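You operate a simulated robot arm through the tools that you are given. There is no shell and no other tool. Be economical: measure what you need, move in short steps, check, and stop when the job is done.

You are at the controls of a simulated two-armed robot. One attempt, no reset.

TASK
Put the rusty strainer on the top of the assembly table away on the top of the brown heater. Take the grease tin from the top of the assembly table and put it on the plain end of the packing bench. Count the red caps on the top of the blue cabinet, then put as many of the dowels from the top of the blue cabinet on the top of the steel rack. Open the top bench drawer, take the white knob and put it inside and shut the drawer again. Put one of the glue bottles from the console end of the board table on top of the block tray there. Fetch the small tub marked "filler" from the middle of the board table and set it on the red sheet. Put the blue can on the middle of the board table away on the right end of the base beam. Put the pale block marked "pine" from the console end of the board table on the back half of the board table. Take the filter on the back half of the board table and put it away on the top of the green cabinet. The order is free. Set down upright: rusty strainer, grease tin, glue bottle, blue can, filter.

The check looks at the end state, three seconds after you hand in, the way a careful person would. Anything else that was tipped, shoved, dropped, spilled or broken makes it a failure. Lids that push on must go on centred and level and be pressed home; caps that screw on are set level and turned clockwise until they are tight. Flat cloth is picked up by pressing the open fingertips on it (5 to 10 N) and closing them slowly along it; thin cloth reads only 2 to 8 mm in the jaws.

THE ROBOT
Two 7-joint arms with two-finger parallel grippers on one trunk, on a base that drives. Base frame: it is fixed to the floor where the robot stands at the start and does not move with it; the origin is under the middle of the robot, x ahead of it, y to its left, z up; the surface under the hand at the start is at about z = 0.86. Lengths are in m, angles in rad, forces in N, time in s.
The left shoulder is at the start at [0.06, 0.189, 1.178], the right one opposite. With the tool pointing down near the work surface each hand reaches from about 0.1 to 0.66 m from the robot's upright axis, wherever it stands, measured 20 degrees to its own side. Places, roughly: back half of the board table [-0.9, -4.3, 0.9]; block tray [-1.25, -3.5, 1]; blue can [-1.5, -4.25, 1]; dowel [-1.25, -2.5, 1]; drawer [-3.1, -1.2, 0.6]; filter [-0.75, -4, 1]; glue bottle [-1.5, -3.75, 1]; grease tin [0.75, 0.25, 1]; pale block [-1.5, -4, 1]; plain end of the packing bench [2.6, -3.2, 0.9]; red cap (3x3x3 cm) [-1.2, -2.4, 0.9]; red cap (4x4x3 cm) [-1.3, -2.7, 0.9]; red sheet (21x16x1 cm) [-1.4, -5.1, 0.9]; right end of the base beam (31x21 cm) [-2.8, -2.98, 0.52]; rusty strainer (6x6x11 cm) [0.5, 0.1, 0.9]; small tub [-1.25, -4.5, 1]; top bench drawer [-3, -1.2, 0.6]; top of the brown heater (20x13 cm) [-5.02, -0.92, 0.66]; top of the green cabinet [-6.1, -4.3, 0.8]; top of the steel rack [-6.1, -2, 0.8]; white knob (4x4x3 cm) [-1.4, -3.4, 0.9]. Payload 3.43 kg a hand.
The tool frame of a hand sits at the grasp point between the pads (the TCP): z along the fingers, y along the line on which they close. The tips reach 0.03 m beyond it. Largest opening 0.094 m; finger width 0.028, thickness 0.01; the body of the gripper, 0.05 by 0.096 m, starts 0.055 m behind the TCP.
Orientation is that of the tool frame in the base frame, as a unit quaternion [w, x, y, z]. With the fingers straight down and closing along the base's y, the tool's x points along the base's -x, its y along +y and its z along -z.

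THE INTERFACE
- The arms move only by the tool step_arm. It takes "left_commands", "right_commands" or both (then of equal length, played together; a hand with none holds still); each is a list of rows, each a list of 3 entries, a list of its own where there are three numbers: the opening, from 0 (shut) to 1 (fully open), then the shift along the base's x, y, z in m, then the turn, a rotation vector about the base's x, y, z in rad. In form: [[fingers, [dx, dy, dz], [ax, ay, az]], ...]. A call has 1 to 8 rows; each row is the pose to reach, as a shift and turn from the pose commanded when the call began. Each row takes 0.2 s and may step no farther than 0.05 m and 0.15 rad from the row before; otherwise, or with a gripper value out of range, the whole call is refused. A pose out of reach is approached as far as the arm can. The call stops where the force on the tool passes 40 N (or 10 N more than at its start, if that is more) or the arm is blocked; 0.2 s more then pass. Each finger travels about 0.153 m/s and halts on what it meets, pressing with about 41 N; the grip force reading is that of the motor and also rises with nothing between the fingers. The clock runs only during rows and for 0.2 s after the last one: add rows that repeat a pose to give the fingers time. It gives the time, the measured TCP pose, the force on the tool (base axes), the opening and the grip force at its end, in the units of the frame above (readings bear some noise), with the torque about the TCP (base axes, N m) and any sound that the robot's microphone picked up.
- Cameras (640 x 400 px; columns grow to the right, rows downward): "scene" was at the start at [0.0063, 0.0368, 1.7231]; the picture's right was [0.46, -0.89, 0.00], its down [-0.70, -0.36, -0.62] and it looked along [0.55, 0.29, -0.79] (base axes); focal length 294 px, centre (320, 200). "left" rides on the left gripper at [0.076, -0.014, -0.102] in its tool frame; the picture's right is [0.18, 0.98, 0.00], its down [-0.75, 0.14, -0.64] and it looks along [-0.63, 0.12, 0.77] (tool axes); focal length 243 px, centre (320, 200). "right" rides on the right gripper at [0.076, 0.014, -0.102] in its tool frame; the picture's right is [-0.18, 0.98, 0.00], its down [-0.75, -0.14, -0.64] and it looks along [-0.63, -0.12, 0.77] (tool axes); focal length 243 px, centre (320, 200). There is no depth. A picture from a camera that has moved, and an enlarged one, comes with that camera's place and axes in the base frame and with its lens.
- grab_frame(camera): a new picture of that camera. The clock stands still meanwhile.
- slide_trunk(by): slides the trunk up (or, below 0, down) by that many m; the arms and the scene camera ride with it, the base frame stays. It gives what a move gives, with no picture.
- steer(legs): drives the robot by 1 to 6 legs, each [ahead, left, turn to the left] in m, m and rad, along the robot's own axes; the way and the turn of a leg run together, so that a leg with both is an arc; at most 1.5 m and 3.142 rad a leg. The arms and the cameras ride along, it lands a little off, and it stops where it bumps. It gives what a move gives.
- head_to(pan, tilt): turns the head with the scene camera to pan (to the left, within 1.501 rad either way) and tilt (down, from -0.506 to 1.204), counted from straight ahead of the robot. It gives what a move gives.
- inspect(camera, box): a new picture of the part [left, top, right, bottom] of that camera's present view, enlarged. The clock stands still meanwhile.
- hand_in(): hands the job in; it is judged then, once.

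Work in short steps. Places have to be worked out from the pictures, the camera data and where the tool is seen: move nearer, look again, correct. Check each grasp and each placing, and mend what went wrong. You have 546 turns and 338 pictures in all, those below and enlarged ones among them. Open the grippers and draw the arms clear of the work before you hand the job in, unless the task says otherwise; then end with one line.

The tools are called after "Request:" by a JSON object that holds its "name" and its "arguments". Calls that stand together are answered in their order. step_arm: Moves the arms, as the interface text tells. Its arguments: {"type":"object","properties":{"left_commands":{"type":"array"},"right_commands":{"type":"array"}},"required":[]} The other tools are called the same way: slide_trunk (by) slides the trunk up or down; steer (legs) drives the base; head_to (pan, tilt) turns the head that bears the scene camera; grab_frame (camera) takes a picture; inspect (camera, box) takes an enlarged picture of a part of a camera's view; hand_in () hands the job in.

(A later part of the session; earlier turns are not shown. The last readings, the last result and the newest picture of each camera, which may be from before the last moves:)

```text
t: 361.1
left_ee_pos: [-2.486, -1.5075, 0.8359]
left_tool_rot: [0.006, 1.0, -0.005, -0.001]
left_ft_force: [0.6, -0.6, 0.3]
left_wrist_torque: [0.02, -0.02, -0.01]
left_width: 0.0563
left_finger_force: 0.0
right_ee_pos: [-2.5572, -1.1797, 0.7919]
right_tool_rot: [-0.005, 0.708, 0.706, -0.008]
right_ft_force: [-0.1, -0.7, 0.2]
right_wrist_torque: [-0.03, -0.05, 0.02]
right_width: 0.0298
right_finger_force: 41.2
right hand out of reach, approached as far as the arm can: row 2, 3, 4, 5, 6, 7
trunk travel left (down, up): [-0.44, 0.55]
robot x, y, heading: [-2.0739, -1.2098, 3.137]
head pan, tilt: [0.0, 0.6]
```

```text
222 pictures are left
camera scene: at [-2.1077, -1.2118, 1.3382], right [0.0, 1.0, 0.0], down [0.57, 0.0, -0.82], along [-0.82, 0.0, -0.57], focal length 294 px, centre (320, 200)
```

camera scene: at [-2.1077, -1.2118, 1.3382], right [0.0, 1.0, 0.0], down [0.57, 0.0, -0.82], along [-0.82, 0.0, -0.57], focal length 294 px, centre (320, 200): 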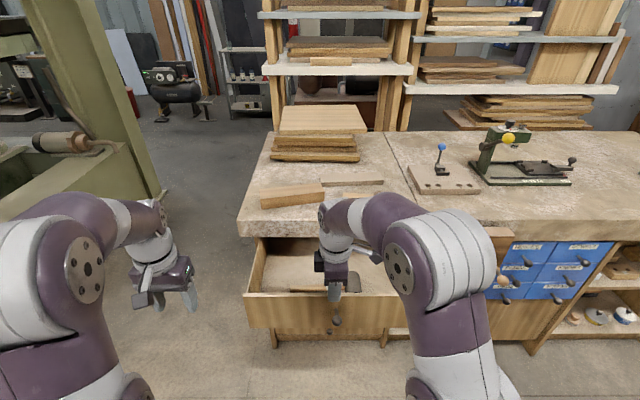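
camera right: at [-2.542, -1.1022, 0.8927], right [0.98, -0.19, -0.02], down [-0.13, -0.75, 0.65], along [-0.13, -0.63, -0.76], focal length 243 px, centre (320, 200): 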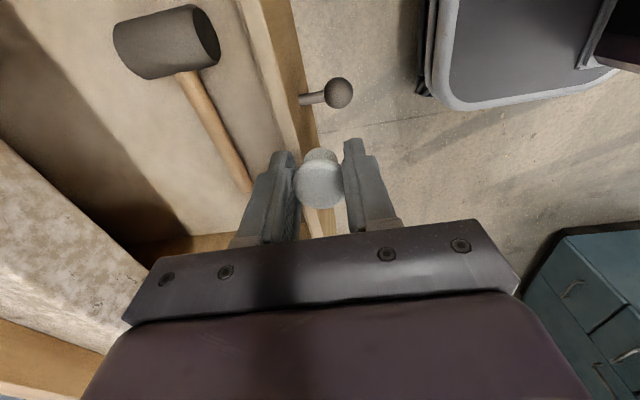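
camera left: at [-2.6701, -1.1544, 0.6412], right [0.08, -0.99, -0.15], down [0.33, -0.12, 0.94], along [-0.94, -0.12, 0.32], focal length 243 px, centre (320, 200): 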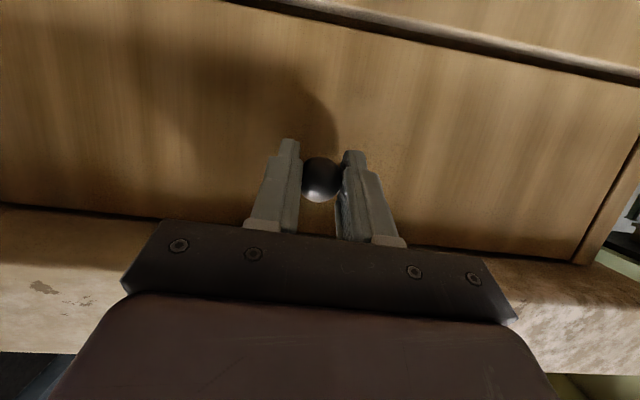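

Inside is a mallet: head at about (-2.68, -1.11), handle running left. The free spot is right of the head, about (-2.66, -1.01). I shift the base right 0.15 and ahead 0.05, then move the hand there.

Request:
{"name": "steer", "arguments": {"legs": [[0.05, -0.16, 0]]}}

Request:
{"name": "step_arm", "arguments": {"right_commands": [[0, [-0.02, 0.0, 0], [0, 0, 0]], [0, [-0.05, 0.0, 0], [0, 0, 0]]]}}

Request:
{"name": "grab_frame", "arguments": {"camera": "right"}}

Request:
{"name": "grab_frame", "arguments": {"camera": "scene"}}

```text
t: 362.6
left_ee_pos: [-2.5336, -1.3461, 0.8367]
left_tool_rot: [0.007, 1.0, -0.005, -0.002]
left_ft_force: [-0.7, 0.4, 0.7]
left_wrist_torque: [0.0, 0.01, -0.04]
left_width: 0.0564
left_finger_force: 0.1
right_ee_pos: [-2.6058, -1.0171, 0.791]
right_tool_rot: [-0.005, 0.708, 0.706, -0.009]
right_ft_force: [-0.1, 0.7, 0.1]
right_wrist_torque: [-0.03, 0.01, -0.01]
right_width: 0.0297
right_finger_force: 40.6
trunk travel left (down, up): [-0.44, 0.55]
robot x, y, heading: [-2.1255, -1.0517, 3.141]
head pan, tilt: [0.0, 0.6]
```

```text
t: 363.2
left_ee_pos: [-2.5329, -1.3466, 0.8358]
left_tool_rot: [0.006, 1.0, -0.005, -0.002]
left_ft_force: [-0.4, -0.1, -0.4]
left_wrist_torque: [0.0, 0.02, 0.0]
left_width: 0.0565
left_finger_force: 0.2
right_ee_pos: [-2.6265, -1.0123, 0.7794]
right_tool_rot: [-0.006, 0.708, 0.707, -0.009]
right_ft_force: [0.7, 0.1, 0.2]
right_wrist_torque: [-0.03, 0.02, 0.02]
right_width: 0.0299
right_finger_force: 40.8
right hand out of reach, approached as far as the arm can: row 1, 2
trunk travel left (down, up): [-0.44, 0.55]
robot x, y, heading: [-2.1273, -1.0552, 3.143]
head pan, tilt: [0.0, 0.6]
```

```text
221 pictures are left
camera right: at [-2.6109, -0.9348, 0.8802], right [0.98, -0.19, -0.02], down [-0.13, -0.75, 0.65], along [-0.14, -0.63, -0.76], focal length 243 px, centre (320, 200)
```

right: 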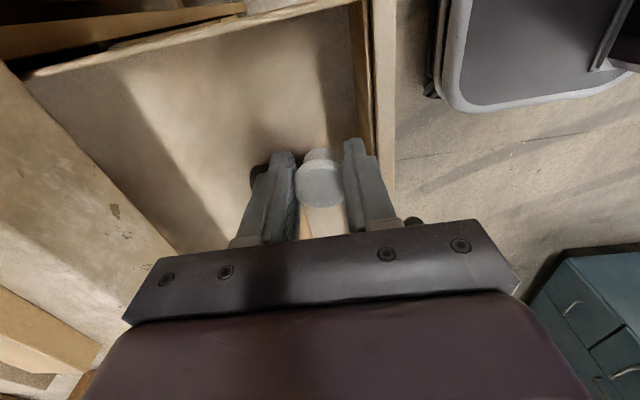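

```text
220 pictures are left
camera scene: at [-2.1549, -1.0501, 1.3383], right [0.0, 1.0, 0.0], down [0.56, 0.0, -0.83], along [-0.83, 0.0, -0.56], focal length 294 px, centre (320, 200)
```

scene: 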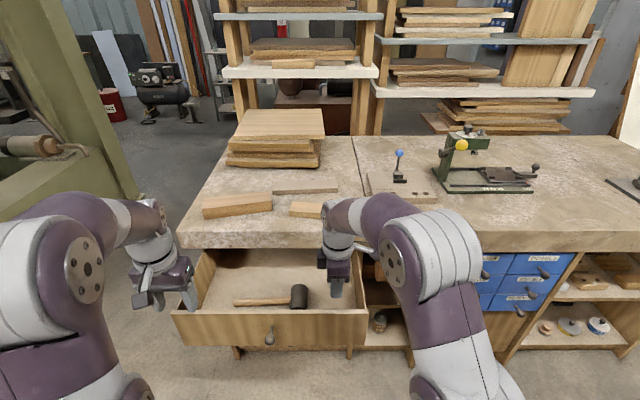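

The hand is right of the mallet head. I lower while shifting west to x≈-2.66.

Request:
{"name": "step_arm", "arguments": {"right_commands": [[0, [-0.015, 0, -0.02], [0, 0, 0]], [0, [-0.033, 0, -0.04], [0, 0, 0]], [0, [-0.036, 0, -0.06], [0, 0, 0]], [0, [-0.036, 0, -0.075], [0, 0, 0]]]}}

Request:
{"name": "grab_frame", "arguments": {"camera": "right"}}

```text
t: 364.2
left_ee_pos: [-2.5334, -1.3462, 0.8355]
left_tool_rot: [0.006, 1.0, -0.005, -0.001]
left_ft_force: [-0.8, -0.5, -0.1]
left_wrist_torque: [0.05, 0.02, 0.03]
left_width: 0.0562
left_finger_force: 0.0
right_ee_pos: [-2.6629, -1.0139, 0.7003]
right_tool_rot: [-0.006, 0.708, 0.706, -0.008]
right_ft_force: [-1.0, 0.0, -0.2]
right_wrist_torque: [0.02, 0.02, 0.0]
right_width: 0.0299
right_finger_force: 41.1
trunk travel left (down, up): [-0.44, 0.55]
robot x, y, heading: [-2.1289, -1.0502, 3.137]
head pan, tilt: [0.0, 0.6]
```

```text
219 pictures are left
camera right: at [-2.6475, -0.9366, 0.8013], right [0.98, -0.19, -0.02], down [-0.13, -0.75, 0.65], along [-0.14, -0.63, -0.76], focal length 243 px, centre (320, 200)
```

right: 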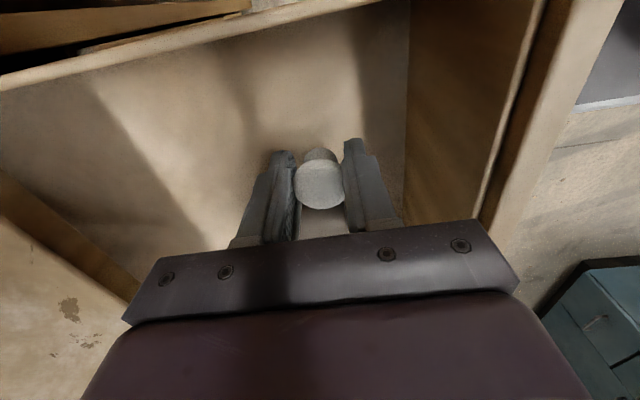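

Clear on all sides. I keep lowering in small steps until the knob touches the drawer floor.

Request:
{"name": "step_arm", "arguments": {"right_commands": [[0, [0, 0, -0.01], [0, 0, 0]], [0, [0, 0, -0.02], [0, 0, 0]]]}}

Request:
{"name": "step_arm", "arguments": {"right_commands": [[0, [0, 0, -0.006], [0, 0, 0]], [0, [0, 0, -0.012], [0, 0, 0]]]}}

Request:
{"name": "grab_frame", "arguments": {"camera": "right"}}

```text
t: 364.8
left_ee_pos: [-2.5339, -1.3449, 0.8361]
left_tool_rot: [0.006, 1.0, -0.006, -0.002]
left_ft_force: [-0.5, -0.4, 0.6]
left_wrist_torque: [0.01, 0.0, -0.03]
left_width: 0.0565
left_finger_force: 0.1
right_ee_pos: [-2.662, -1.0127, 0.679]
right_tool_rot: [-0.006, 0.708, 0.707, -0.008]
right_ft_force: [0.0, 0.0, -0.4]
right_wrist_torque: [0.04, 0.0, 0.0]
right_width: 0.0294
right_finger_force: 41.3
trunk travel left (down, up): [-0.44, 0.55]
robot x, y, heading: [-2.125, -1.0502, 3.136]
head pan, tilt: [0.0, 0.6]
```

```text
t: 365.4
left_ee_pos: [-2.5328, -1.3459, 0.8355]
left_tool_rot: [0.006, 1.0, -0.005, -0.002]
left_ft_force: [0.3, -0.4, 0.2]
left_wrist_torque: [-0.01, -0.03, -0.04]
left_width: 0.0565
left_finger_force: 0.0
right_ee_pos: [-2.663, -1.0134, 0.6683]
right_tool_rot: [-0.005, 0.707, 0.707, -0.008]
right_ft_force: [0.2, 0.3, -0.3]
right_wrist_torque: [-0.03, -0.02, -0.03]
right_width: 0.0296
right_finger_force: 40.8
trunk travel left (down, up): [-0.44, 0.55]
robot x, y, heading: [-2.1221, -1.0513, 3.138]
head pan, tilt: [0.0, 0.6]
```

```text
218 pictures are left
camera right: at [-2.6468, -0.9364, 0.7698], right [0.98, -0.19, -0.02], down [-0.13, -0.75, 0.65], along [-0.13, -0.63, -0.76], focal length 243 px, centre (320, 200)
```

right: 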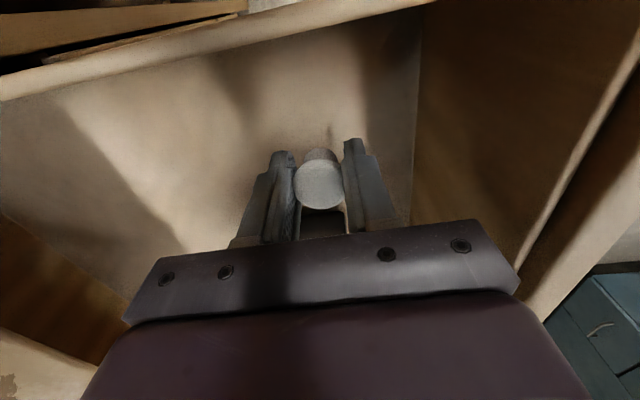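

Request:
{"name": "step_arm", "arguments": {"right_commands": [[0, [0, 0, -0.006], [0, 0, 0]], [0, [0, 0, -0.012], [0, 0, 0]], [0, [0, 0, -0.018], [0, 0, 0]]]}}

Request:
{"name": "grab_frame", "arguments": {"camera": "right"}}

```text
t: 366.2
left_ee_pos: [-2.5326, -1.3455, 0.8359]
left_tool_rot: [0.006, 1.0, -0.005, -0.002]
left_ft_force: [-0.1, 0.2, 0.2]
left_wrist_torque: [-0.01, 0.01, 0.02]
left_width: 0.0561
left_finger_force: 0.0
right_ee_pos: [-2.6647, -1.0136, 0.6498]
right_tool_rot: [-0.006, 0.708, 0.706, -0.008]
right_ft_force: [-0.5, 0.5, -0.1]
right_wrist_torque: [0.0, 0.0, -0.01]
right_width: 0.03
right_finger_force: 40.2
trunk travel left (down, up): [-0.44, 0.55]
robot x, y, heading: [-2.1233, -1.0517, 3.139]
head pan, tilt: [0.0, 0.6]
```

```text
217 pictures are left
camera right: at [-2.6489, -0.9369, 0.7519], right [0.98, -0.19, -0.02], down [-0.13, -0.75, 0.65], along [-0.14, -0.63, -0.76], focal length 243 px, centre (320, 200)
```

right: 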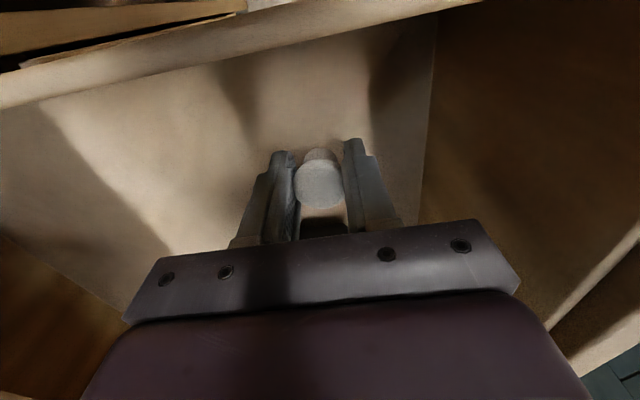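

Request:
{"name": "step_arm", "arguments": {"right_commands": [[0, [0, -0.008, -0.004], [0, 0, 0]], [0, [0, -0.008, -0.009], [0, 0, 0]], [0, [0, -0.008, -0.014], [0, 0, 0]]]}}

Request:
{"name": "grab_frame", "arguments": {"camera": "right"}}

```text
t: 367.0
left_ee_pos: [-2.5332, -1.3465, 0.8355]
left_tool_rot: [0.005, 1.0, -0.005, -0.002]
left_ft_force: [-0.6, 0.6, -0.3]
left_wrist_torque: [-0.01, -0.01, 0.02]
left_width: 0.0565
left_finger_force: 0.1
right_ee_pos: [-2.6618, -1.0207, 0.6354]
right_tool_rot: [-0.005, 0.707, 0.707, -0.008]
right_ft_force: [-0.1, 0.6, 0.1]
right_wrist_torque: [0.03, 0.02, -0.01]
right_width: 0.0297
right_finger_force: 40.8
trunk travel left (down, up): [-0.44, 0.55]
robot x, y, heading: [-2.128, -1.0512, 3.139]
head pan, tilt: [0.0, 0.6]
```

```text
216 pictures are left
camera right: at [-2.6481, -0.9437, 0.738], right [0.98, -0.19, -0.02], down [-0.13, -0.75, 0.65], along [-0.13, -0.63, -0.76], focal length 243 px, centre (320, 200)
```

right: 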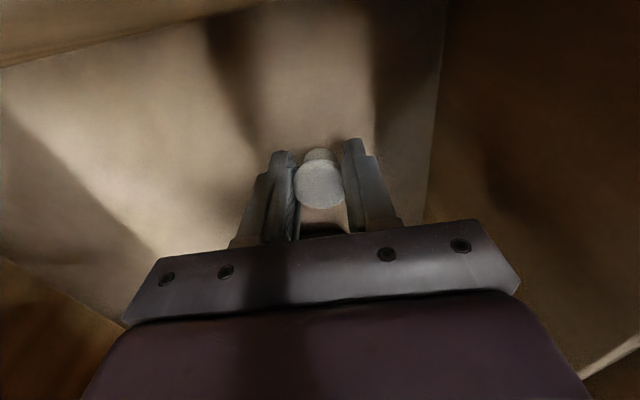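

Request:
{"name": "step_arm", "arguments": {"right_commands": [[0, [0, 0, -0.004], [0, 0, 0]], [0, [0, 0, -0.009], [0, 0, 0]], [0, [0, 0, -0.013], [0, 0, 0]]]}}

```text
t: 367.8
left_ee_pos: [-2.5327, -1.3465, 0.8365]
left_tool_rot: [0.007, 1.0, -0.006, -0.002]
left_ft_force: [-0.5, -0.3, 0.6]
left_wrist_torque: [0.0, 0.0, -0.02]
left_width: 0.0568
left_finger_force: 0.1
right_ee_pos: [-2.6634, -1.0205, 0.6239]
right_tool_rot: [-0.006, 0.707, 0.707, -0.01]
right_ft_force: [0.0, 1.8, 4.9]
right_wrist_torque: [0.07, -0.07, 0.01]
right_width: 0.0298
right_finger_force: 40.3
trunk travel left (down, up): [-0.44, 0.55]
robot x, y, heading: [-2.1261, -1.0515, 3.137]
head pan, tilt: [0.0, 0.6]
```

Light contact with the drawer floor. I open gently and rise.

Request:
{"name": "step_arm", "arguments": {"right_commands": [[0.3, [0, 0, 0.002], [0, 0, 0]], [0.55, [0, 0, 0.002], [0, 0, 0]], [0.55, [0, 0, 0.002], [0, 0, 0]], [0.55, [0, 0, 0.03], [0, 0, 0]], [0.55, [0, 0, 0.07], [0, 0, 0]], [0.55, [0.01, 0, 0.11], [0, 0, 0]], [0.55, [0.03, 0, 0.145], [0, 0, 0]]]}}

Request:
{"name": "grab_frame", "arguments": {"camera": "right"}}

```text
t: 369.4
left_ee_pos: [-2.5325, -1.3463, 0.8368]
left_tool_rot: [0.006, 1.0, -0.005, -0.001]
left_ft_force: [0.8, 0.6, 0.1]
left_wrist_torque: [-0.04, -0.04, -0.03]
left_width: 0.0562
left_finger_force: 0.0
right_ee_pos: [-2.6331, -1.0203, 0.7673]
right_tool_rot: [-0.006, 0.707, 0.707, -0.008]
right_ft_force: [0.0, 0.2, 0.3]
right_wrist_torque: [0.02, 0.0, -0.02]
right_width: 0.0518
right_finger_force: 0.1
trunk travel left (down, up): [-0.44, 0.55]
robot x, y, heading: [-2.1261, -1.0518, 3.137]
head pan, tilt: [0.0, 0.6]
```

```text
215 pictures are left
camera right: at [-2.6177, -0.9431, 0.8701], right [0.98, -0.19, -0.02], down [-0.13, -0.75, 0.65], along [-0.14, -0.63, -0.76], focal length 243 px, centre (320, 200)
```

right: 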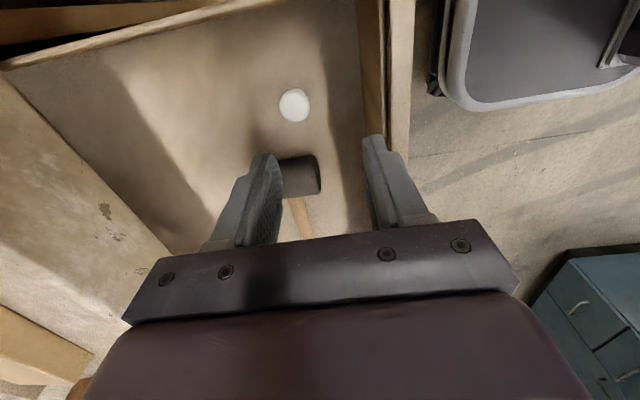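

The white knob lies in the drawer beside the mallet. I withdraw the right hand, back off, and bring the left hand again to the handle.

Request:
{"name": "step_arm", "arguments": {"right_commands": [[0.55, [0.03, 0.005, 0.01], [0, 0, 0]], [0.55, [0.07, 0.015, 0.02], [0, 0, 0]], [0.55, [0.11, 0.025, 0.03], [0, 0, 0]], [0.55, [0.15, 0.035, 0.04], [0, 0, 0]], [0.55, [0.19, 0.045, 0.05], [0, 0, 0]], [0.55, [0.23, 0.06, 0.06], [0, 0, 0]]]}}

Request:
{"name": "steer", "arguments": {"legs": [[-0.27, 0.0, 0]]}}

Request:
{"name": "step_arm", "arguments": {"left_commands": [[0.6, [-0.02, 0.02, 0.0], [0, 0.15, 0]], [0.6, [-0.04, 0.04, -0.01], [0, 0.3, 0]], [0.6, [-0.06, 0.07, -0.03], [0, 0.45, 0]], [0.6, [-0.08, 0.1, -0.05], [0, 0.6, 0]], [0.6, [-0.1, 0.12, -0.075], [0, 0.75, 0]], [0.6, [-0.12, 0.14, -0.1], [0, 0.9, 0]], [0.6, [-0.14, 0.16, -0.125], [0, 1.05, 0]], [0.6, [-0.16, 0.17, -0.15], [0, 1.2, 0]]]}}

Request:
{"name": "grab_frame", "arguments": {"camera": "left"}}

Request:
{"name": "grab_frame", "arguments": {"camera": "scene"}}

```text
t: 370.8
left_ee_pos: [-2.5343, -1.3462, 0.8375]
left_tool_rot: [0.007, 1.0, -0.006, -0.002]
left_ft_force: [-0.2, 0.9, 0.4]
left_wrist_torque: [0.01, -0.01, -0.04]
left_width: 0.0563
left_finger_force: 0.0
right_ee_pos: [-2.401, -0.959, 0.8309]
right_tool_rot: [-0.006, 0.708, 0.706, -0.009]
right_ft_force: [0.2, 0.0, 0.2]
right_wrist_torque: [-0.03, -0.01, -0.03]
right_width: 0.0515
right_finger_force: 0.1
trunk travel left (down, up): [-0.44, 0.55]
robot x, y, heading: [-2.1263, -1.0522, 3.14]
head pan, tilt: [0.0, 0.6]
```

```text
t: 372.7
left_ee_pos: [-2.2611, -1.3454, 0.8364]
left_tool_rot: [0.006, 1.0, -0.006, -0.001]
left_ft_force: [0.0, 0.4, 0.3]
left_wrist_torque: [0.01, 0.01, 0.0]
left_width: 0.0561
left_finger_force: 0.1
right_ee_pos: [-2.1278, -0.9606, 0.8293]
right_tool_rot: [-0.006, 0.709, 0.705, -0.009]
right_ft_force: [0.3, -0.9, 1.0]
right_wrist_torque: [0.01, -0.02, 0.0]
right_width: 0.0515
right_finger_force: 0.1
trunk travel left (down, up): [-0.44, 0.55]
robot x, y, heading: [-1.8564, -1.0558, 3.136]
head pan, tilt: [0.0, 0.6]
```

```text
t: 374.5
left_ee_pos: [-2.4234, -1.1782, 0.6828]
left_tool_rot: [0.008, 0.824, -0.003, -0.567]
left_ft_force: [-0.7, -0.2, 0.2]
left_wrist_torque: [0.0, 0.06, -0.03]
left_width: 0.0563
left_finger_force: 0.1
left hand out of reach, approached as far as the arm can: row 5, 6
right_ee_pos: [-2.1302, -0.9597, 0.8296]
right_tool_rot: [-0.005, 0.709, 0.705, -0.008]
right_ft_force: [-0.2, -0.5, -0.5]
right_wrist_torque: [-0.01, -0.02, -0.01]
right_width: 0.0515
right_finger_force: 0.1
trunk travel left (down, up): [-0.44, 0.55]
robot x, y, heading: [-1.8552, -1.0521, 3.138]
head pan, tilt: [0.0, 0.6]
```

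```text
214 pictures are left
camera left: at [-2.2999, -1.1635, 0.6496], right [0.07, -0.99, -0.16], down [0.33, -0.12, 0.94], along [-0.94, -0.12, 0.32], focal length 243 px, centre (320, 200)
```

left: 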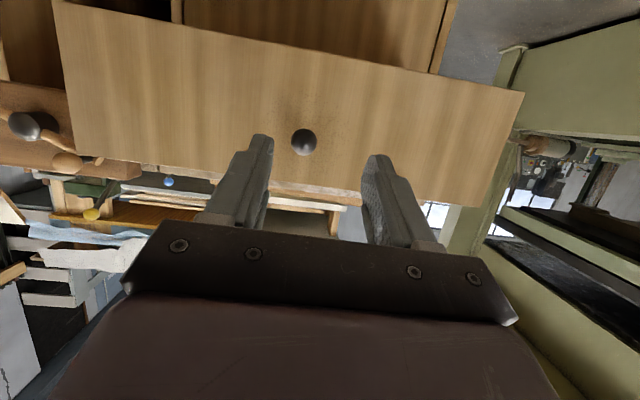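

```text
213 pictures are left
camera scene: at [-1.8832, -1.051, 1.3383], right [0.01, 1.0, 0.0], down [0.57, 0.0, -0.82], along [-0.82, 0.0, -0.57], focal length 294 px, centre (320, 200)
```

scene: 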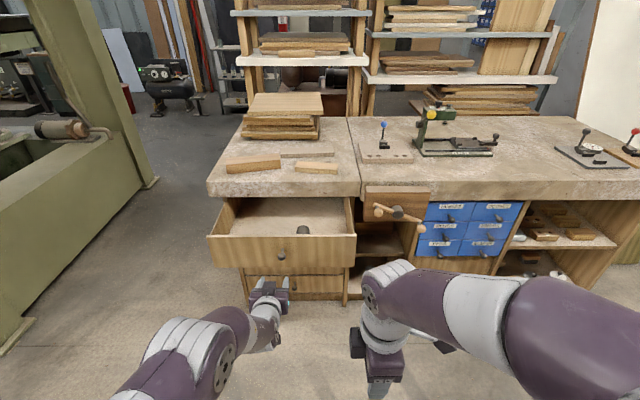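

Handle is ahead at (-2.54, -1.169, 0.674). I advance and grip it.

Request:
{"name": "step_arm", "arguments": {"left_commands": [[0.6, [-0.04, 0.009, -0.008], [0, 0, 0]], [0.6, [-0.08, 0.009, -0.008], [0, 0, 0]], [0.6, [-0.112, 0.009, -0.008], [0, 0, 0]], [0, [-0.112, 0.009, -0.008], [0, 0, 0]], [0, [-0.112, 0.009, -0.008], [0, 0, 0]], [0, [-0.112, 0.009, -0.008], [0, 0, 0]]]}}

Request:
{"name": "grab_frame", "arguments": {"camera": "left"}}

```text
t: 375.9
left_ee_pos: [-2.5342, -1.1695, 0.6773]
left_tool_rot: [0.01, 0.825, -0.002, -0.565]
left_ft_force: [0.5, 3.3, -6.0]
left_wrist_torque: [0.04, -0.08, -0.04]
left_width: 0.0255
left_finger_force: 44.8
right_ee_pos: [-2.13, -0.9596, 0.829]
right_tool_rot: [-0.006, 0.709, 0.705, -0.008]
right_ft_force: [0.2, -0.5, 0.1]
right_wrist_torque: [-0.01, -0.01, 0.02]
right_width: 0.0515
right_finger_force: 0.1
trunk travel left (down, up): [-0.44, 0.55]
robot x, y, heading: [-1.8522, -1.0515, 3.13]
head pan, tilt: [0.0, 0.6]
```

```text
212 pictures are left
camera left: at [-2.4104, -1.1543, 0.6438], right [0.07, -0.99, -0.15], down [0.33, -0.12, 0.94], along [-0.94, -0.12, 0.31], focal length 243 px, centre (320, 200)
```

left: 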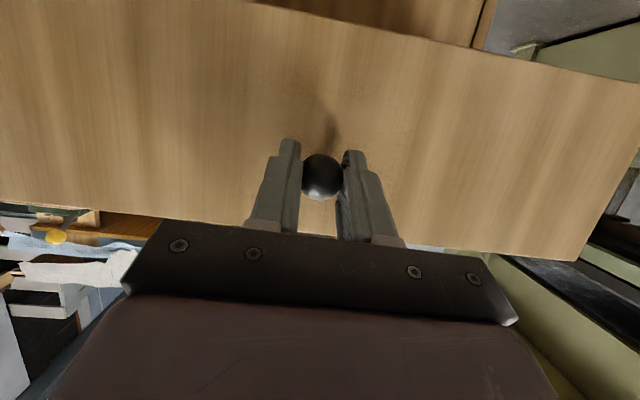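

Gripped. I push the drawer shut by driving ahead 0.25 m.

Request:
{"name": "steer", "arguments": {"legs": [[0.15, 0, 0], [0.1, 0, 0]]}}

Request:
{"name": "grab_frame", "arguments": {"camera": "scene"}}

```text
t: 378.1
left_ee_pos: [-2.7872, -1.1696, 0.6768]
left_tool_rot: [0.009, 0.825, -0.002, -0.565]
left_ft_force: [-1.7, -0.8, -9.2]
left_wrist_torque: [-0.09, -0.69, -0.04]
left_width: 0.0254
left_finger_force: 44.8
right_ee_pos: [-2.383, -0.9602, 0.8284]
right_tool_rot: [-0.006, 0.708, 0.706, -0.008]
right_ft_force: [-0.4, 0.4, -0.3]
right_wrist_torque: [-0.01, -0.02, -0.03]
right_width: 0.0518
right_finger_force: 0.1
trunk travel left (down, up): [-0.44, 0.55]
robot x, y, heading: [-2.1068, -1.0538, 3.136]
head pan, tilt: [0.0, 0.6]
```

```text
211 pictures are left
camera scene: at [-2.1371, -1.0499, 1.3382], right [0.0, 1.0, 0.0], down [0.57, 0.0, -0.82], along [-0.82, 0.0, -0.57], focal length 294 px, centre (320, 200)
```

scene: 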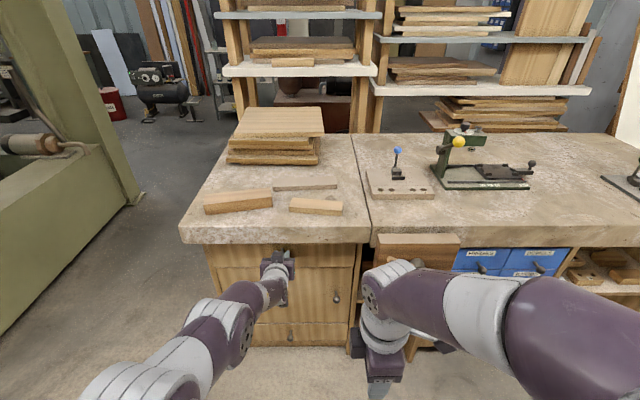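

Nearly shut (about 6 mm left). I push on with the arm until it resists.

Request:
{"name": "step_arm", "arguments": {"left_commands": [[0, [-0.006, 0, 0], [0, 0, 0]], [0, [-0.012, 0, 0], [0, 0, 0]], [0, [-0.018, 0, 0], [0, 0, 0]]]}}

```text
t: 378.9
left_ee_pos: [-2.7979, -1.1695, 0.6778]
left_tool_rot: [0.01, 0.826, -0.002, -0.563]
left_ft_force: [26.7, -1.1, 13.9]
left_wrist_torque: [-0.02, -0.07, 0.07]
left_width: 0.0256
left_finger_force: 45.4
right_ee_pos: [-2.3768, -0.9601, 0.8321]
right_tool_rot: [-0.007, 0.708, 0.706, -0.01]
right_ft_force: [-0.3, -0.2, 0.1]
right_wrist_torque: [0.0, 0.01, 0.0]
right_width: 0.0515
right_finger_force: 0.1
trunk travel left (down, up): [-0.44, 0.55]
robot x, y, heading: [-2.1007, -1.0519, 3.136]
head pan, tilt: [0.0, 0.6]
stopped in row 3 (left hand): the force on the tool passed its limit at 43 N (the readings are from after the stop); the commanded pose is now the measured one
```

The drawer is firmly against its stop. I relax, open the fingers, withdraw and zoom to check.

Request:
{"name": "step_arm", "arguments": {"left_commands": [[0, [0.002, 0, 0], [0, 0, 0]], [0.6, [0.002, 0, 0], [0, 0, 0]], [0.6, [0.002, 0, 0], [0, 0, 0]], [0.6, [0.04, 0, 0], [0, 0, 0]], [0.6, [0.085, 0, 0.0], [0, 0, 0]], [0.6, [0.12, -0.02, 0.02], [0, -0.12, 0]], [0.6, [0.14, -0.05, 0.05], [0, -0.24, 0]], [0.6, [0.15, -0.08, 0.08], [0, -0.36, 0]]]}}

Request:
{"name": "inspect", "arguments": {"camera": "scene", "box": [190, 220, 370, 340]}}

```text
t: 380.7
left_ee_pos: [-2.6444, -1.2507, 0.7539]
left_tool_rot: [0.013, 0.916, -0.003, -0.401]
left_ft_force: [-0.2, 0.0, 0.1]
left_wrist_torque: [-0.02, 0.05, 0.0]
left_width: 0.0564
left_finger_force: 0.1
right_ee_pos: [-2.3801, -0.9586, 0.8287]
right_tool_rot: [-0.006, 0.708, 0.706, -0.007]
right_ft_force: [0.7, 0.4, -0.6]
right_wrist_torque: [-0.01, -0.01, -0.01]
right_width: 0.0516
right_finger_force: 0.0
trunk travel left (down, up): [-0.44, 0.55]
robot x, y, heading: [-2.1033, -1.0533, 3.137]
head pan, tilt: [0.0, 0.6]
```

```text
3.33 times, centred on (280, 280) of scene
camera zoom: at [-2.1338, -1.0499, 1.3382], right [0.0, 1.0, 0.0], down [0.56, 0.0, -0.83], along [-0.83, 0.0, -0.56], focal length 980 px, centre (453, -67)
```

zoom: 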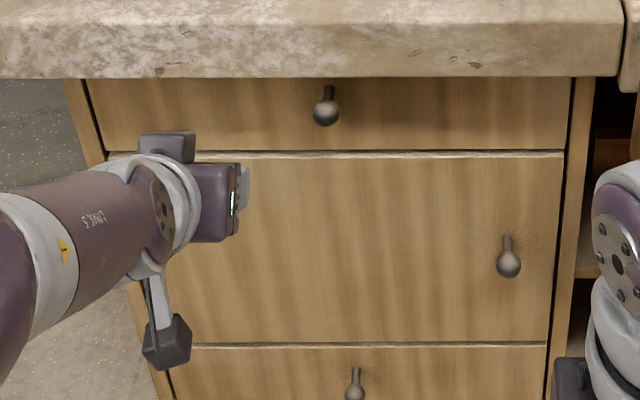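

The drawer is fully shut. I fold the left hand back upright, raise the trunk to working height, and turn the right wrist back to its normal orientation.

Request:
{"name": "step_arm", "arguments": {"left_commands": [[0.6, [0.02, -0.02, 0.02], [0, -0.12, 0]], [0.6, [0.05, -0.04, 0.04], [0, -0.24, 0]], [0.6, [0.08, -0.06, 0.06], [0, -0.36, 0]], [0.6, [0.11, -0.08, 0.07], [0, -0.48, 0]], [0.6, [0.14, -0.09, 0.08], [0, -0.6, 0]], [0.6, [0.17, -0.1, 0.08], [0, -0.72, 0]], [0.6, [0.19, -0.1, 0.08], [0, -0.84, 0]]]}}

Request:
{"name": "slide_trunk", "arguments": {"by": 0.41}}

Request:
{"name": "step_arm", "arguments": {"right_commands": [[0.8, [0, 0, 0], [0, 0, -0.14]], [0.8, [0, 0, 0], [0, 0, -0.28]], [0.8, [0, 0, 0], [0, 0, -0.42]], [0.8, [0, 0, 0], [0, 0, -0.56]], [0.8, [0, 0, 0], [0, 0, -0.7]], [0.8, [0, 0, 0], [0, 0, -0.84]], [0.8, [0, 0, 0], [0, 0, -0.98]], [0.8, [0, 0, 0], [0, 0, -1.12]]]}}

Request:
{"name": "step_arm", "arguments": {"right_commands": [[0.8, [0, 0, 0], [0, 0, -0.15]], [0.8, [0, 0, 0], [0, 0, -0.3]], [0.8, [0, 0, 0], [0, 0, -0.45]]]}}

```text
t: 382.3
left_ee_pos: [-2.46, -1.3622, 0.7889]
left_tool_rot: [-0.035, 0.995, -0.009, -0.096]
left_ft_force: [-0.5, 0.3, 0.0]
left_wrist_torque: [0.01, 0.01, 0.0]
left_width: 0.0564
left_finger_force: 0.2
left hand out of reach, approached as far as the arm can: row 4, 5, 6, 7
right_ee_pos: [-2.381, -0.9583, 0.8305]
right_tool_rot: [-0.006, 0.708, 0.706, -0.009]
right_ft_force: [-0.3, -0.1, 0.2]
right_wrist_torque: [0.0, 0.0, 0.01]
right_width: 0.0519
right_finger_force: 0.1
trunk travel left (down, up): [-0.44, 0.55]
robot x, y, heading: [-2.1044, -1.0501, 3.137]
head pan, tilt: [0.0, 0.6]
```

```text
refused: 0.41 is not a number from -0.4 to 0.4
```

```text
t: 384.1
left_ee_pos: [-2.4609, -1.3632, 0.7887]
left_tool_rot: [-0.034, 0.995, -0.009, -0.097]
left_ft_force: [0.3, -0.8, 0.1]
left_wrist_torque: [-0.03, -0.03, -0.02]
left_width: 0.0562
left_finger_force: 0.1
right_ee_pos: [-2.3819, -0.9588, 0.8291]
right_tool_rot: [-0.01, 0.975, 0.221, -0.004]
right_ft_force: [-0.5, 0.1, -0.5]
right_wrist_torque: [0.04, 0.02, -0.02]
right_width: 0.075
right_finger_force: 0.0
trunk travel left (down, up): [-0.44, 0.55]
robot x, y, heading: [-2.1076, -1.0533, 3.138]
head pan, tilt: [0.0, 0.6]
```

```text
t: 384.9
left_ee_pos: [-2.4601, -1.3621, 0.789]
left_tool_rot: [-0.034, 0.995, -0.009, -0.098]
left_ft_force: [-0.2, -0.7, -0.3]
left_wrist_torque: [0.02, 0.02, 0.0]
left_width: 0.0565
left_finger_force: 0.1
right_ee_pos: [-2.3812, -0.9593, 0.8296]
right_tool_rot: [-0.011, 1.0, -0.001, -0.002]
right_ft_force: [-0.8, 0.4, 0.3]
right_wrist_torque: [-0.01, -0.03, 0.04]
right_width: 0.0752
right_finger_force: 0.0
trunk travel left (down, up): [-0.44, 0.55]
robot x, y, heading: [-2.1064, -1.0524, 3.138]
head pan, tilt: [0.0, 0.6]
```

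I raise the trunk 0.4 and straighten the left hand's small residual tilt.

Request:
{"name": "slide_trunk", "arguments": {"by": 0.4}}

Request:
{"name": "step_arm", "arguments": {"left_commands": [[0.6, [0.03, 0, 0], [-0.034, -0.098, 0.009]], [0.6, [0.06, 0, 0], [-0.068, -0.196, 0.018]], [0.6, [0.08, 0, 0], [-0.068, -0.196, 0.018]]], "right_commands": [[0.8, [0, 0, 0], [-0.022, -0.004, 0.002]], [0.8, [0, 0, 0], [-0.022, -0.004, 0.002]], [0.8, [0, 0, 0], [-0.022, -0.004, 0.002]]]}}

Request:
{"name": "steer", "arguments": {"legs": [[-0.12, 0.6, 0], [0, 0, 1.571], [0, 0, 1.571]]}}

```text
t: 388.7
left_ee_pos: [-2.4611, -1.3627, 1.1894]
left_tool_rot: [-0.034, 0.995, -0.009, -0.097]
left_ft_force: [-0.8, -0.2, 0.1]
left_wrist_torque: [0.01, 0.01, 0.02]
left_width: 0.0562
left_finger_force: 0.1
right_ee_pos: [-2.3808, -0.9594, 1.2294]
right_tool_rot: [-0.01, 1.0, -0.001, -0.002]
right_ft_force: [-0.5, -0.2, -0.4]
right_wrist_torque: [0.01, 0.03, 0.01]
right_width: 0.0754
right_finger_force: 0.0
trunk travel left (down, up): [-0.84, 0.15]
robot x, y, heading: [-2.1071, -1.0528, 3.137]
head pan, tilt: [0.0, 0.6]
```

```text
t: 389.5
left_ee_pos: [-2.4063, -1.3645, 1.1442]
left_tool_rot: [-0.031, 0.998, -0.006, -0.058]
left_ft_force: [0.7, -0.4, -0.2]
left_wrist_torque: [-0.04, 0.02, -0.03]
left_width: 0.0564
left_finger_force: 0.0
left hand out of reach, approached as far as the arm can: row 1, 2, 3
right_ee_pos: [-2.3796, -0.9589, 1.2307]
right_tool_rot: [0.001, 1.0, 0.0, 0.0]
right_ft_force: [0.2, -0.1, -0.3]
right_wrist_torque: [-0.03, -0.02, 0.02]
right_width: 0.0753
right_finger_force: 0.1
trunk travel left (down, up): [-0.84, 0.15]
robot x, y, heading: [-2.1027, -1.0524, 3.134]
head pan, tilt: [0.0, 0.6]
```

```text
t: 400.7
left_ee_pos: [-1.6925, -1.3483, 1.1449]
left_tool_rot: [0.058, 0.0, 0.998, -0.031]
left_ft_force: [-0.1, -0.2, -0.6]
left_wrist_torque: [-0.02, -0.03, 0.01]
left_width: 0.0565
left_finger_force: 0.1
right_ee_pos: [-1.7136, -1.7519, 1.2293]
right_tool_rot: [0.001, -0.005, 1.0, 0.001]
right_ft_force: [-0.1, -0.4, 0.0]
right_wrist_torque: [0.03, 0.01, 0.01]
right_width: 0.0755
right_finger_force: 0.0
trunk travel left (down, up): [-0.84, 0.15]
robot x, y, heading: [-1.9887, -1.6615, 0.003]
head pan, tilt: [0.0, 0.6]
```

Facing east again. I straighten the left hand while moving it to a roomier spot, then strafe south to dowel A.

Request:
{"name": "step_arm", "arguments": {"left_commands": [[0.6, [0.02, -0.03, -0.02], [0.02, 0.04, 0]], [0.6, [0.04, -0.06, -0.04], [0.04, 0.08, 0]], [0.6, [0.05, -0.08, -0.05], [0.062, 0.116, 0]], [0.6, [0.05, -0.1, -0.05], [0.062, 0.116, 0]]]}}

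Request:
{"name": "steer", "arguments": {"legs": [[0.0, -0.65, 0], [0.01, -0.58, 0]]}}

Request:
{"name": "head_to", "arguments": {"pan": 0.1, "tilt": 0.9}}

Request:
{"name": "grab_frame", "arguments": {"camera": "scene"}}

```text
t: 401.7
left_ee_pos: [-1.6564, -1.4315, 1.0615]
left_tool_rot: [0.022, 0.0, 1.0, -0.016]
left_ft_force: [0.7, 0.1, -0.6]
left_wrist_torque: [-0.01, -0.05, -0.03]
left_width: 0.0566
left_finger_force: 0.0
left hand out of reach, approached as far as the arm can: row 1, 2, 3, 4
right_ee_pos: [-1.7145, -1.754, 1.2299]
right_tool_rot: [0.0, -0.005, 1.0, 0.002]
right_ft_force: [0.0, -0.6, -0.2]
right_wrist_torque: [0.03, 0.0, 0.0]
right_width: 0.0751
right_finger_force: 0.0
trunk travel left (down, up): [-0.84, 0.15]
robot x, y, heading: [-1.9922, -1.6624, 0.004]
head pan, tilt: [0.0, 0.6]
```

```text
t: 408.1
left_ee_pos: [-1.6512, -2.6348, 1.0611]
left_tool_rot: [0.021, 0.011, 1.0, -0.018]
left_ft_force: [0.4, 0.8, -1.0]
left_wrist_torque: [0.02, 0.01, 0.01]
left_width: 0.0563
left_finger_force: 0.1
right_ee_pos: [-1.7145, -2.9549, 1.2299]
right_tool_rot: [0.0, 0.004, 1.0, 0.002]
right_ft_force: [1.0, -0.6, -0.2]
right_wrist_torque: [0.01, 0.0, 0.0]
right_width: 0.0751
right_finger_force: 0.0
trunk travel left (down, up): [-0.84, 0.15]
robot x, y, heading: [-1.9885, -2.8617, -0.015]
head pan, tilt: [0.0, 0.6]
```

```text
t: 408.9
left_ee_pos: [-1.6517, -2.6357, 1.0614]
left_tool_rot: [0.021, 0.011, 1.0, -0.017]
left_ft_force: [0.0, 0.0, -0.9]
left_wrist_torque: [-0.03, -0.01, 0.02]
left_width: 0.0564
left_finger_force: 0.0
right_ee_pos: [-1.715, -2.9559, 1.231]
right_tool_rot: [0.0, 0.004, 1.0, 0.0]
right_ft_force: [-0.2, -0.4, -0.3]
right_wrist_torque: [-0.03, 0.02, -0.03]
right_width: 0.0751
right_finger_force: 0.1
trunk travel left (down, up): [-0.84, 0.15]
robot x, y, heading: [-1.9902, -2.8613, -0.016]
head pan, tilt: [0.099, 0.901]
```

```text
209 pictures are left
camera scene: at [-1.9751, -2.8528, 1.7136], right [0.09, -1.0, 0.0], down [-0.78, -0.07, -0.62], along [0.62, 0.05, -0.78], focal length 294 px, centre (320, 200)
```

scene: 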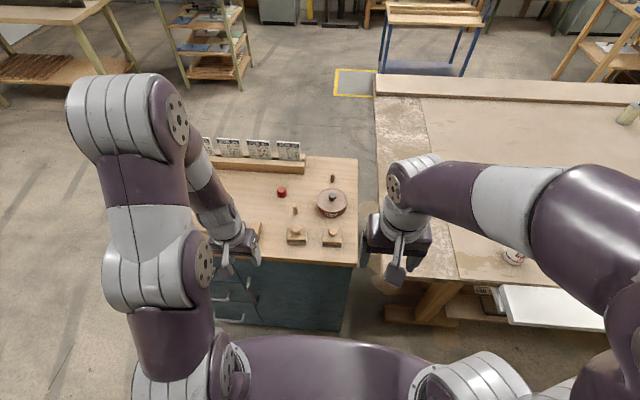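

Request:
{"name": "inspect", "arguments": {"camera": "scene", "box": [240, 150, 370, 260]}}

```text
3.64 times, centred on (305, 205) of scene
camera zoom: at [-1.9751, -2.8528, 1.7136], right [0.09, -1.0, 0.0], down [-0.78, -0.07, -0.62], along [0.62, 0.05, -0.78], focal length 1069 px, centre (374, 182)
```

zoom: 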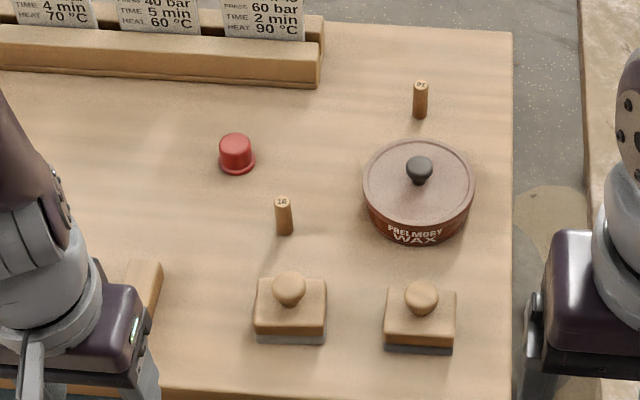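

Dowel "16" is at about (-1.374, -2.717). I edge ahead and bring the left hand above it, removing its small tilt.

Request:
{"name": "steer", "arguments": {"legs": [[0.03, 0, 0.016]]}}

Request:
{"name": "step_arm", "arguments": {"left_commands": [[0.6, [0.04, -0.01, 0.0], [0.017, 0.021, 0.0]], [0.6, [0.08, -0.025, 0.0], [0.034, 0.042, 0.0]], [0.6, [0.12, -0.04, 0], [0.034, 0.042, 0]], [0.6, [0.16, -0.055, 0], [0.034, 0.042, 0]], [0.6, [0.2, -0.07, -0.01], [0.034, 0.042, 0]], [0.6, [0.23, -0.078, -0.03], [0.034, 0.042, 0]], [0.6, [0.235, -0.078, -0.06], [0.034, 0.042, 0]]]}}

Request:
{"name": "grab_frame", "arguments": {"camera": "left"}}

```text
t: 409.7
left_ee_pos: [-1.6305, -2.6302, 1.0634]
left_tool_rot: [0.023, 0.003, 1.0, -0.016]
left_ft_force: [-0.2, -0.6, 0.5]
left_wrist_torque: [0.01, -0.05, 0.02]
left_width: 0.0564
left_finger_force: 0.1
right_ee_pos: [-1.6905, -2.9529, 1.2318]
right_tool_rot: [0.003, -0.004, 1.0, 0.001]
right_ft_force: [-1.2, -0.4, 0.0]
right_wrist_torque: [0.05, -0.06, 0.04]
right_width: 0.0753
right_finger_force: 0.0
trunk travel left (down, up): [-0.84, 0.15]
robot x, y, heading: [-1.9614, -2.8643, 0.006]
head pan, tilt: [0.099, 0.901]
```

```text
t: 411.3
left_ee_pos: [-1.5109, -2.7312, 0.9645]
left_tool_rot: [0.01, -0.007, 0.999, -0.036]
left_ft_force: [0.4, 0.3, 0.2]
left_wrist_torque: [0.02, 0.02, -0.04]
left_width: 0.0564
left_finger_force: 0.0
left hand out of reach, approached as far as the arm can: row 1, 2, 3, 4, 5, 6, 7
right_ee_pos: [-1.683, -2.9514, 1.2296]
right_tool_rot: [-0.001, -0.004, 1.0, 0.001]
right_ft_force: [-0.7, 0.2, 0.4]
right_wrist_torque: [0.02, 0.02, -0.01]
right_width: 0.0753
right_finger_force: 0.0
trunk travel left (down, up): [-0.84, 0.15]
robot x, y, heading: [-1.959, -2.8621, 0.005]
head pan, tilt: [0.099, 0.901]
```

```text
207 pictures are left
camera left: at [-1.5891, -2.7395, 1.0676], right [-0.2, 0.98, -0.07], down [0.74, 0.2, 0.64], along [0.64, 0.07, -0.76], focal length 243 px, centre (320, 200)
```

left: 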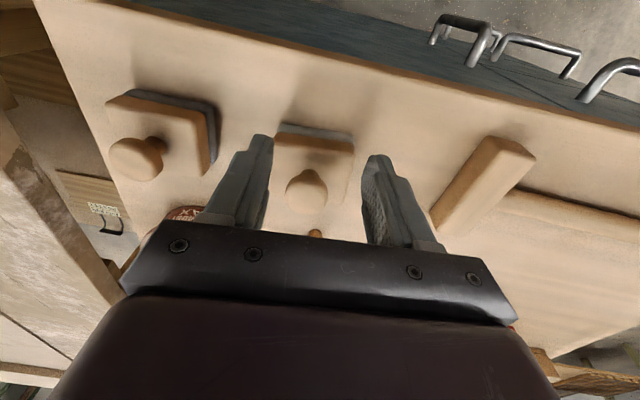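

The left arm is in an awkward configuration and sagged low, above the brush. I raise it straight up first and look.

Request:
{"name": "step_arm", "arguments": {"left_commands": [[0.6, [0, 0, 0.04], [0, 0, 0]], [0.6, [0, 0, 0.08], [0, 0, 0]], [0.6, [0, 0, 0.12], [0, 0, 0]]]}}

Request:
{"name": "grab_frame", "arguments": {"camera": "scene"}}

```text
t: 412.1
left_ee_pos: [-1.5578, -2.7311, 1.0325]
left_tool_rot: [0.011, -0.006, 0.999, -0.037]
left_ft_force: [-0.5, 0.4, 0.7]
left_wrist_torque: [-0.01, 0.02, 0.01]
left_width: 0.0564
left_finger_force: 0.1
left hand out of reach, approached as far as the arm can: row 1, 2, 3
right_ee_pos: [-1.6858, -2.9513, 1.2298]
right_tool_rot: [0.0, -0.004, 1.0, 0.001]
right_ft_force: [-0.8, -0.1, -0.2]
right_wrist_torque: [-0.04, -0.03, -0.02]
right_width: 0.0753
right_finger_force: 0.1
trunk travel left (down, up): [-0.84, 0.15]
robot x, y, heading: [-1.9594, -2.8609, 0.002]
head pan, tilt: [0.099, 0.901]
```

```text
206 pictures are left
camera scene: at [-1.9469, -2.8519, 1.7135], right [0.1, -0.99, 0.0], down [-0.78, -0.08, -0.62], along [0.62, 0.06, -0.78], focal length 294 px, centre (320, 200)
```

scene: 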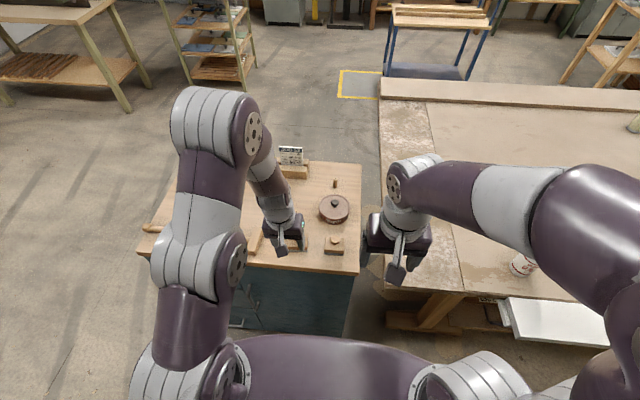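

The left arm's elbow has flipped forward-up after the drawer work. I try to restore its posture by moving the hand out to the left, to the starting relative pose.

Request:
{"name": "step_arm", "arguments": {"left_commands": [[0.6, [0, 0.04, 0.01], [0, 0, 0]], [0.6, [0, 0.08, 0.02], [0, 0, 0]], [0.6, [0, 0.12, 0.03], [0, 0, 0]], [0.6, [0, 0.16, 0.04], [0, 0, 0]], [0.6, [0.0, 0.2, 0.05], [0.02, 0.02, 0]], [0.6, [0.01, 0.24, 0.06], [0.04, 0.02, 0]], [0.6, [0.02, 0.26, 0.07], [0.074, 0.022, 0.0]]]}}

Request:
{"name": "grab_frame", "arguments": {"camera": "scene"}}

```text
t: 413.7
left_ee_pos: [-1.5929, -2.5712, 1.0317]
left_tool_rot: [0.011, -0.007, 0.999, -0.033]
left_ft_force: [-0.3, -0.7, 0.2]
left_wrist_torque: [0.01, -0.05, -0.01]
left_width: 0.0564
left_finger_force: 0.1
left hand out of reach, approached as far as the arm can: row 1, 2, 3, 4, 5, 6, 7
right_ee_pos: [-1.6833, -2.9513, 1.2305]
right_tool_rot: [0.0, -0.004, 1.0, 0.001]
right_ft_force: [-0.2, 0.5, -0.5]
right_wrist_torque: [0.0, 0.0, 0.01]
right_width: 0.0752
right_finger_force: 0.0
trunk travel left (down, up): [-0.84, 0.15]
robot x, y, heading: [-1.9611, -2.8641, 0.005]
head pan, tilt: [0.099, 0.901]
```

```text
205 pictures are left
camera scene: at [-1.9459, -2.8512, 1.7135], right [0.1, -0.99, 0.0], down [-0.78, -0.08, -0.62], along [0.62, 0.06, -0.78], focal length 294 px, centre (320, 200)
```

scene: 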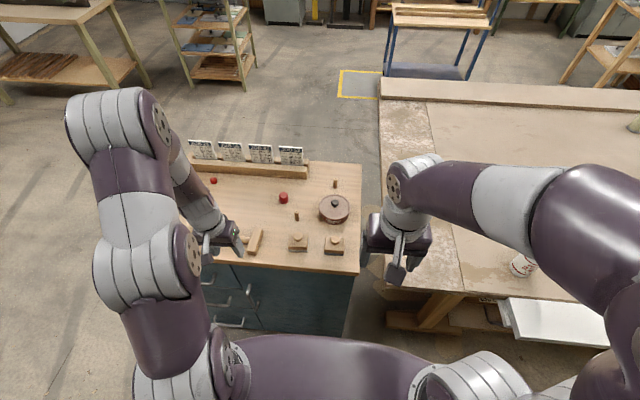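

It's limited by the wrist in this posture. I stretch the arm forward with the tool tilted forward (over the cabinet at safe height), which should unfold the elbow, then come back.

Request:
{"name": "step_arm", "arguments": {"left_commands": [[0.6, [0.03, 0, 0.02], [0, -0.14, 0]], [0.6, [0.06, 0, 0.04], [0, -0.28, 0]], [0.6, [0.1, 0, 0.06], [0, -0.42, 0]], [0.6, [0.14, 0, 0.08], [0, -0.56, 0]], [0.6, [0.18, 0, 0.1], [0, -0.7, 0]], [0.6, [0.22, 0, 0.12], [0, -0.84, 0]], [0.6, [0.26, 0, 0.14], [0, -0.98, 0]], [0.6, [0.3, 0, 0.15], [0, -1.12, 0]]]}}

Request:
{"name": "grab_frame", "arguments": {"camera": "scene"}}

```text
t: 415.5
left_ee_pos: [-1.2936, -2.5734, 1.1764]
left_tool_rot: [0.539, 0.012, 0.841, -0.032]
left_ft_force: [-0.1, 0.7, 0.0]
left_wrist_torque: [-0.01, -0.02, -0.03]
left_width: 0.0564
left_finger_force: 0.1
right_ee_pos: [-1.6829, -2.9519, 1.2313]
right_tool_rot: [0.0, -0.002, 1.0, 0.001]
right_ft_force: [-0.6, -0.4, -0.5]
right_wrist_torque: [-0.02, 0.01, 0.02]
right_width: 0.0751
right_finger_force: 0.0
trunk travel left (down, up): [-0.84, 0.15]
robot x, y, heading: [-1.962, -2.8615, 0.001]
head pan, tilt: [0.099, 0.901]
```

```text
204 pictures are left
camera scene: at [-1.9435, -2.8519, 1.7135], right [0.1, -0.99, 0.0], down [-0.78, -0.08, -0.62], along [0.62, 0.06, -0.78], focal length 294 px, centre (320, 200)
```

scene: 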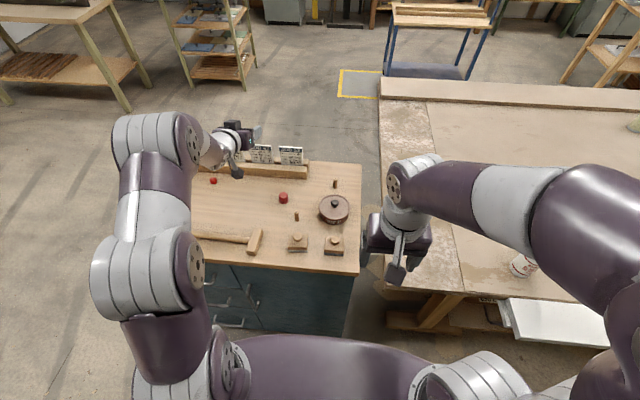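

Reached without trouble. I stretch further, then retract while turning the tool back down.

Request:
{"name": "step_arm", "arguments": {"left_commands": [[0.6, [0.045, 0, 0], [0, 0, 0]], [0.6, [0.09, 0, 0], [0, 0, 0]], [0.6, [0.13, 0, 0], [0, 0, 0]], [0.6, [0.17, 0, 0], [0, 0, 0]]]}}

Request:
{"name": "step_arm", "arguments": {"left_commands": [[0.6, [-0.04, 0.02, 0], [0, 0.14, 0]], [0.6, [-0.08, 0.04, 0], [0, 0.28, 0]], [0.6, [-0.12, 0.06, 0], [0, 0.42, 0]], [0.6, [-0.16, 0.08, 0], [0, 0.56, 0]], [0.6, [-0.2, 0.09, 0], [0, 0.7, 0]], [0.6, [-0.24, 0.1, -0.01], [0, 0.84, 0]], [0.6, [-0.28, 0.11, -0.02], [0, 0.98, 0]], [0.6, [-0.32, 0.12, -0.03], [0, 1.12, 0]]]}}

Request:
{"name": "grab_frame", "arguments": {"camera": "scene"}}

```text
t: 416.5
left_ee_pos: [-1.1313, -2.5696, 1.1778]
left_tool_rot: [0.54, 0.011, 0.841, -0.032]
left_ft_force: [0.3, 1.2, 0.7]
left_wrist_torque: [-0.01, -0.02, -0.03]
left_width: 0.0565
left_finger_force: 0.0
left hand out of reach, approached as far as the arm can: row 4
right_ee_pos: [-1.6816, -2.9513, 1.2307]
right_tool_rot: [-0.001, -0.004, 1.0, 0.001]
right_ft_force: [0.2, 0.4, -0.1]
right_wrist_torque: [0.01, -0.02, -0.02]
right_width: 0.0751
right_finger_force: 0.1
trunk travel left (down, up): [-0.84, 0.15]
robot x, y, heading: [-1.9604, -2.8614, 0.006]
head pan, tilt: [0.099, 0.901]
```

```text
t: 418.3
left_ee_pos: [-1.4502, -2.467, 1.1358]
left_tool_rot: [0.09, -0.004, 0.994, -0.067]
left_ft_force: [0.0, -0.5, -0.2]
left_wrist_torque: [0.01, -0.01, -0.01]
left_width: 0.0566
left_finger_force: 0.1
left hand out of reach, approached as far as the arm can: row 6, 7, 8
right_ee_pos: [-1.6835, -2.9524, 1.2307]
right_tool_rot: [0.0, -0.003, 1.0, 0.001]
right_ft_force: [-1.4, -0.6, 0.3]
right_wrist_torque: [0.04, 0.02, -0.02]
right_width: 0.0752
right_finger_force: 0.1
trunk travel left (down, up): [-0.84, 0.15]
robot x, y, heading: [-1.9593, -2.8612, 0.007]
head pan, tilt: [0.099, 0.901]
```

```text
203 pictures are left
camera scene: at [-1.9461, -2.8527, 1.7135], right [0.1, -0.99, 0.0], down [-0.78, -0.08, -0.62], along [0.62, 0.06, -0.78], focal length 294 px, centre (320, 200)
```

scene: 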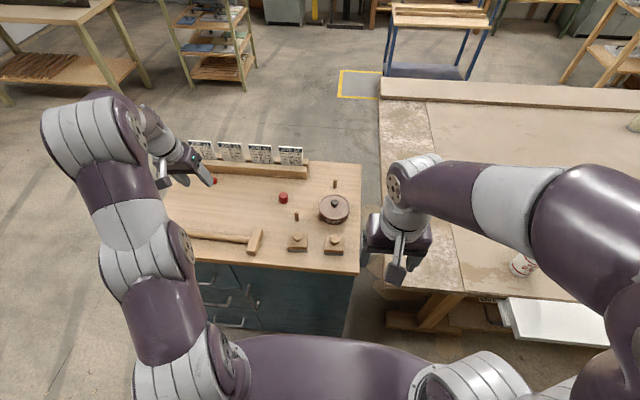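

Posture looks nearer the starting one. I lower the hand a bit and take out the remaining tilt to see whether it's freed.

Request:
{"name": "step_arm", "arguments": {"left_commands": [[0.6, [0, 0, -0.02], [0.05, 0.06, 0]], [0.6, [0, 0, -0.04], [0.1, 0.12, 0]], [0.6, [0, 0, -0.05], [0.134, 0.18, 0]], [0.6, [0, 0, -0.05], [0.134, 0.18, 0]]]}}

```text
t: 419.3
left_ee_pos: [-1.4633, -2.471, 1.105]
left_tool_rot: [0.081, -0.004, 0.995, -0.061]
left_ft_force: [0.0, 0.4, 1.1]
left_wrist_torque: [0.03, -0.01, -0.03]
left_width: 0.0565
left_finger_force: 0.0
left hand out of reach, approached as far as the arm can: row 1, 2, 3, 4
right_ee_pos: [-1.6833, -2.9505, 1.2305]
right_tool_rot: [0.0, -0.003, 1.0, 0.001]
right_ft_force: [0.4, -0.3, -0.2]
right_wrist_torque: [0.01, 0.0, 0.01]
right_width: 0.0753
right_finger_force: 0.0
trunk travel left (down, up): [-0.84, 0.15]
robot x, y, heading: [-1.9616, -2.8625, 0.006]
head pan, tilt: [0.099, 0.901]
```

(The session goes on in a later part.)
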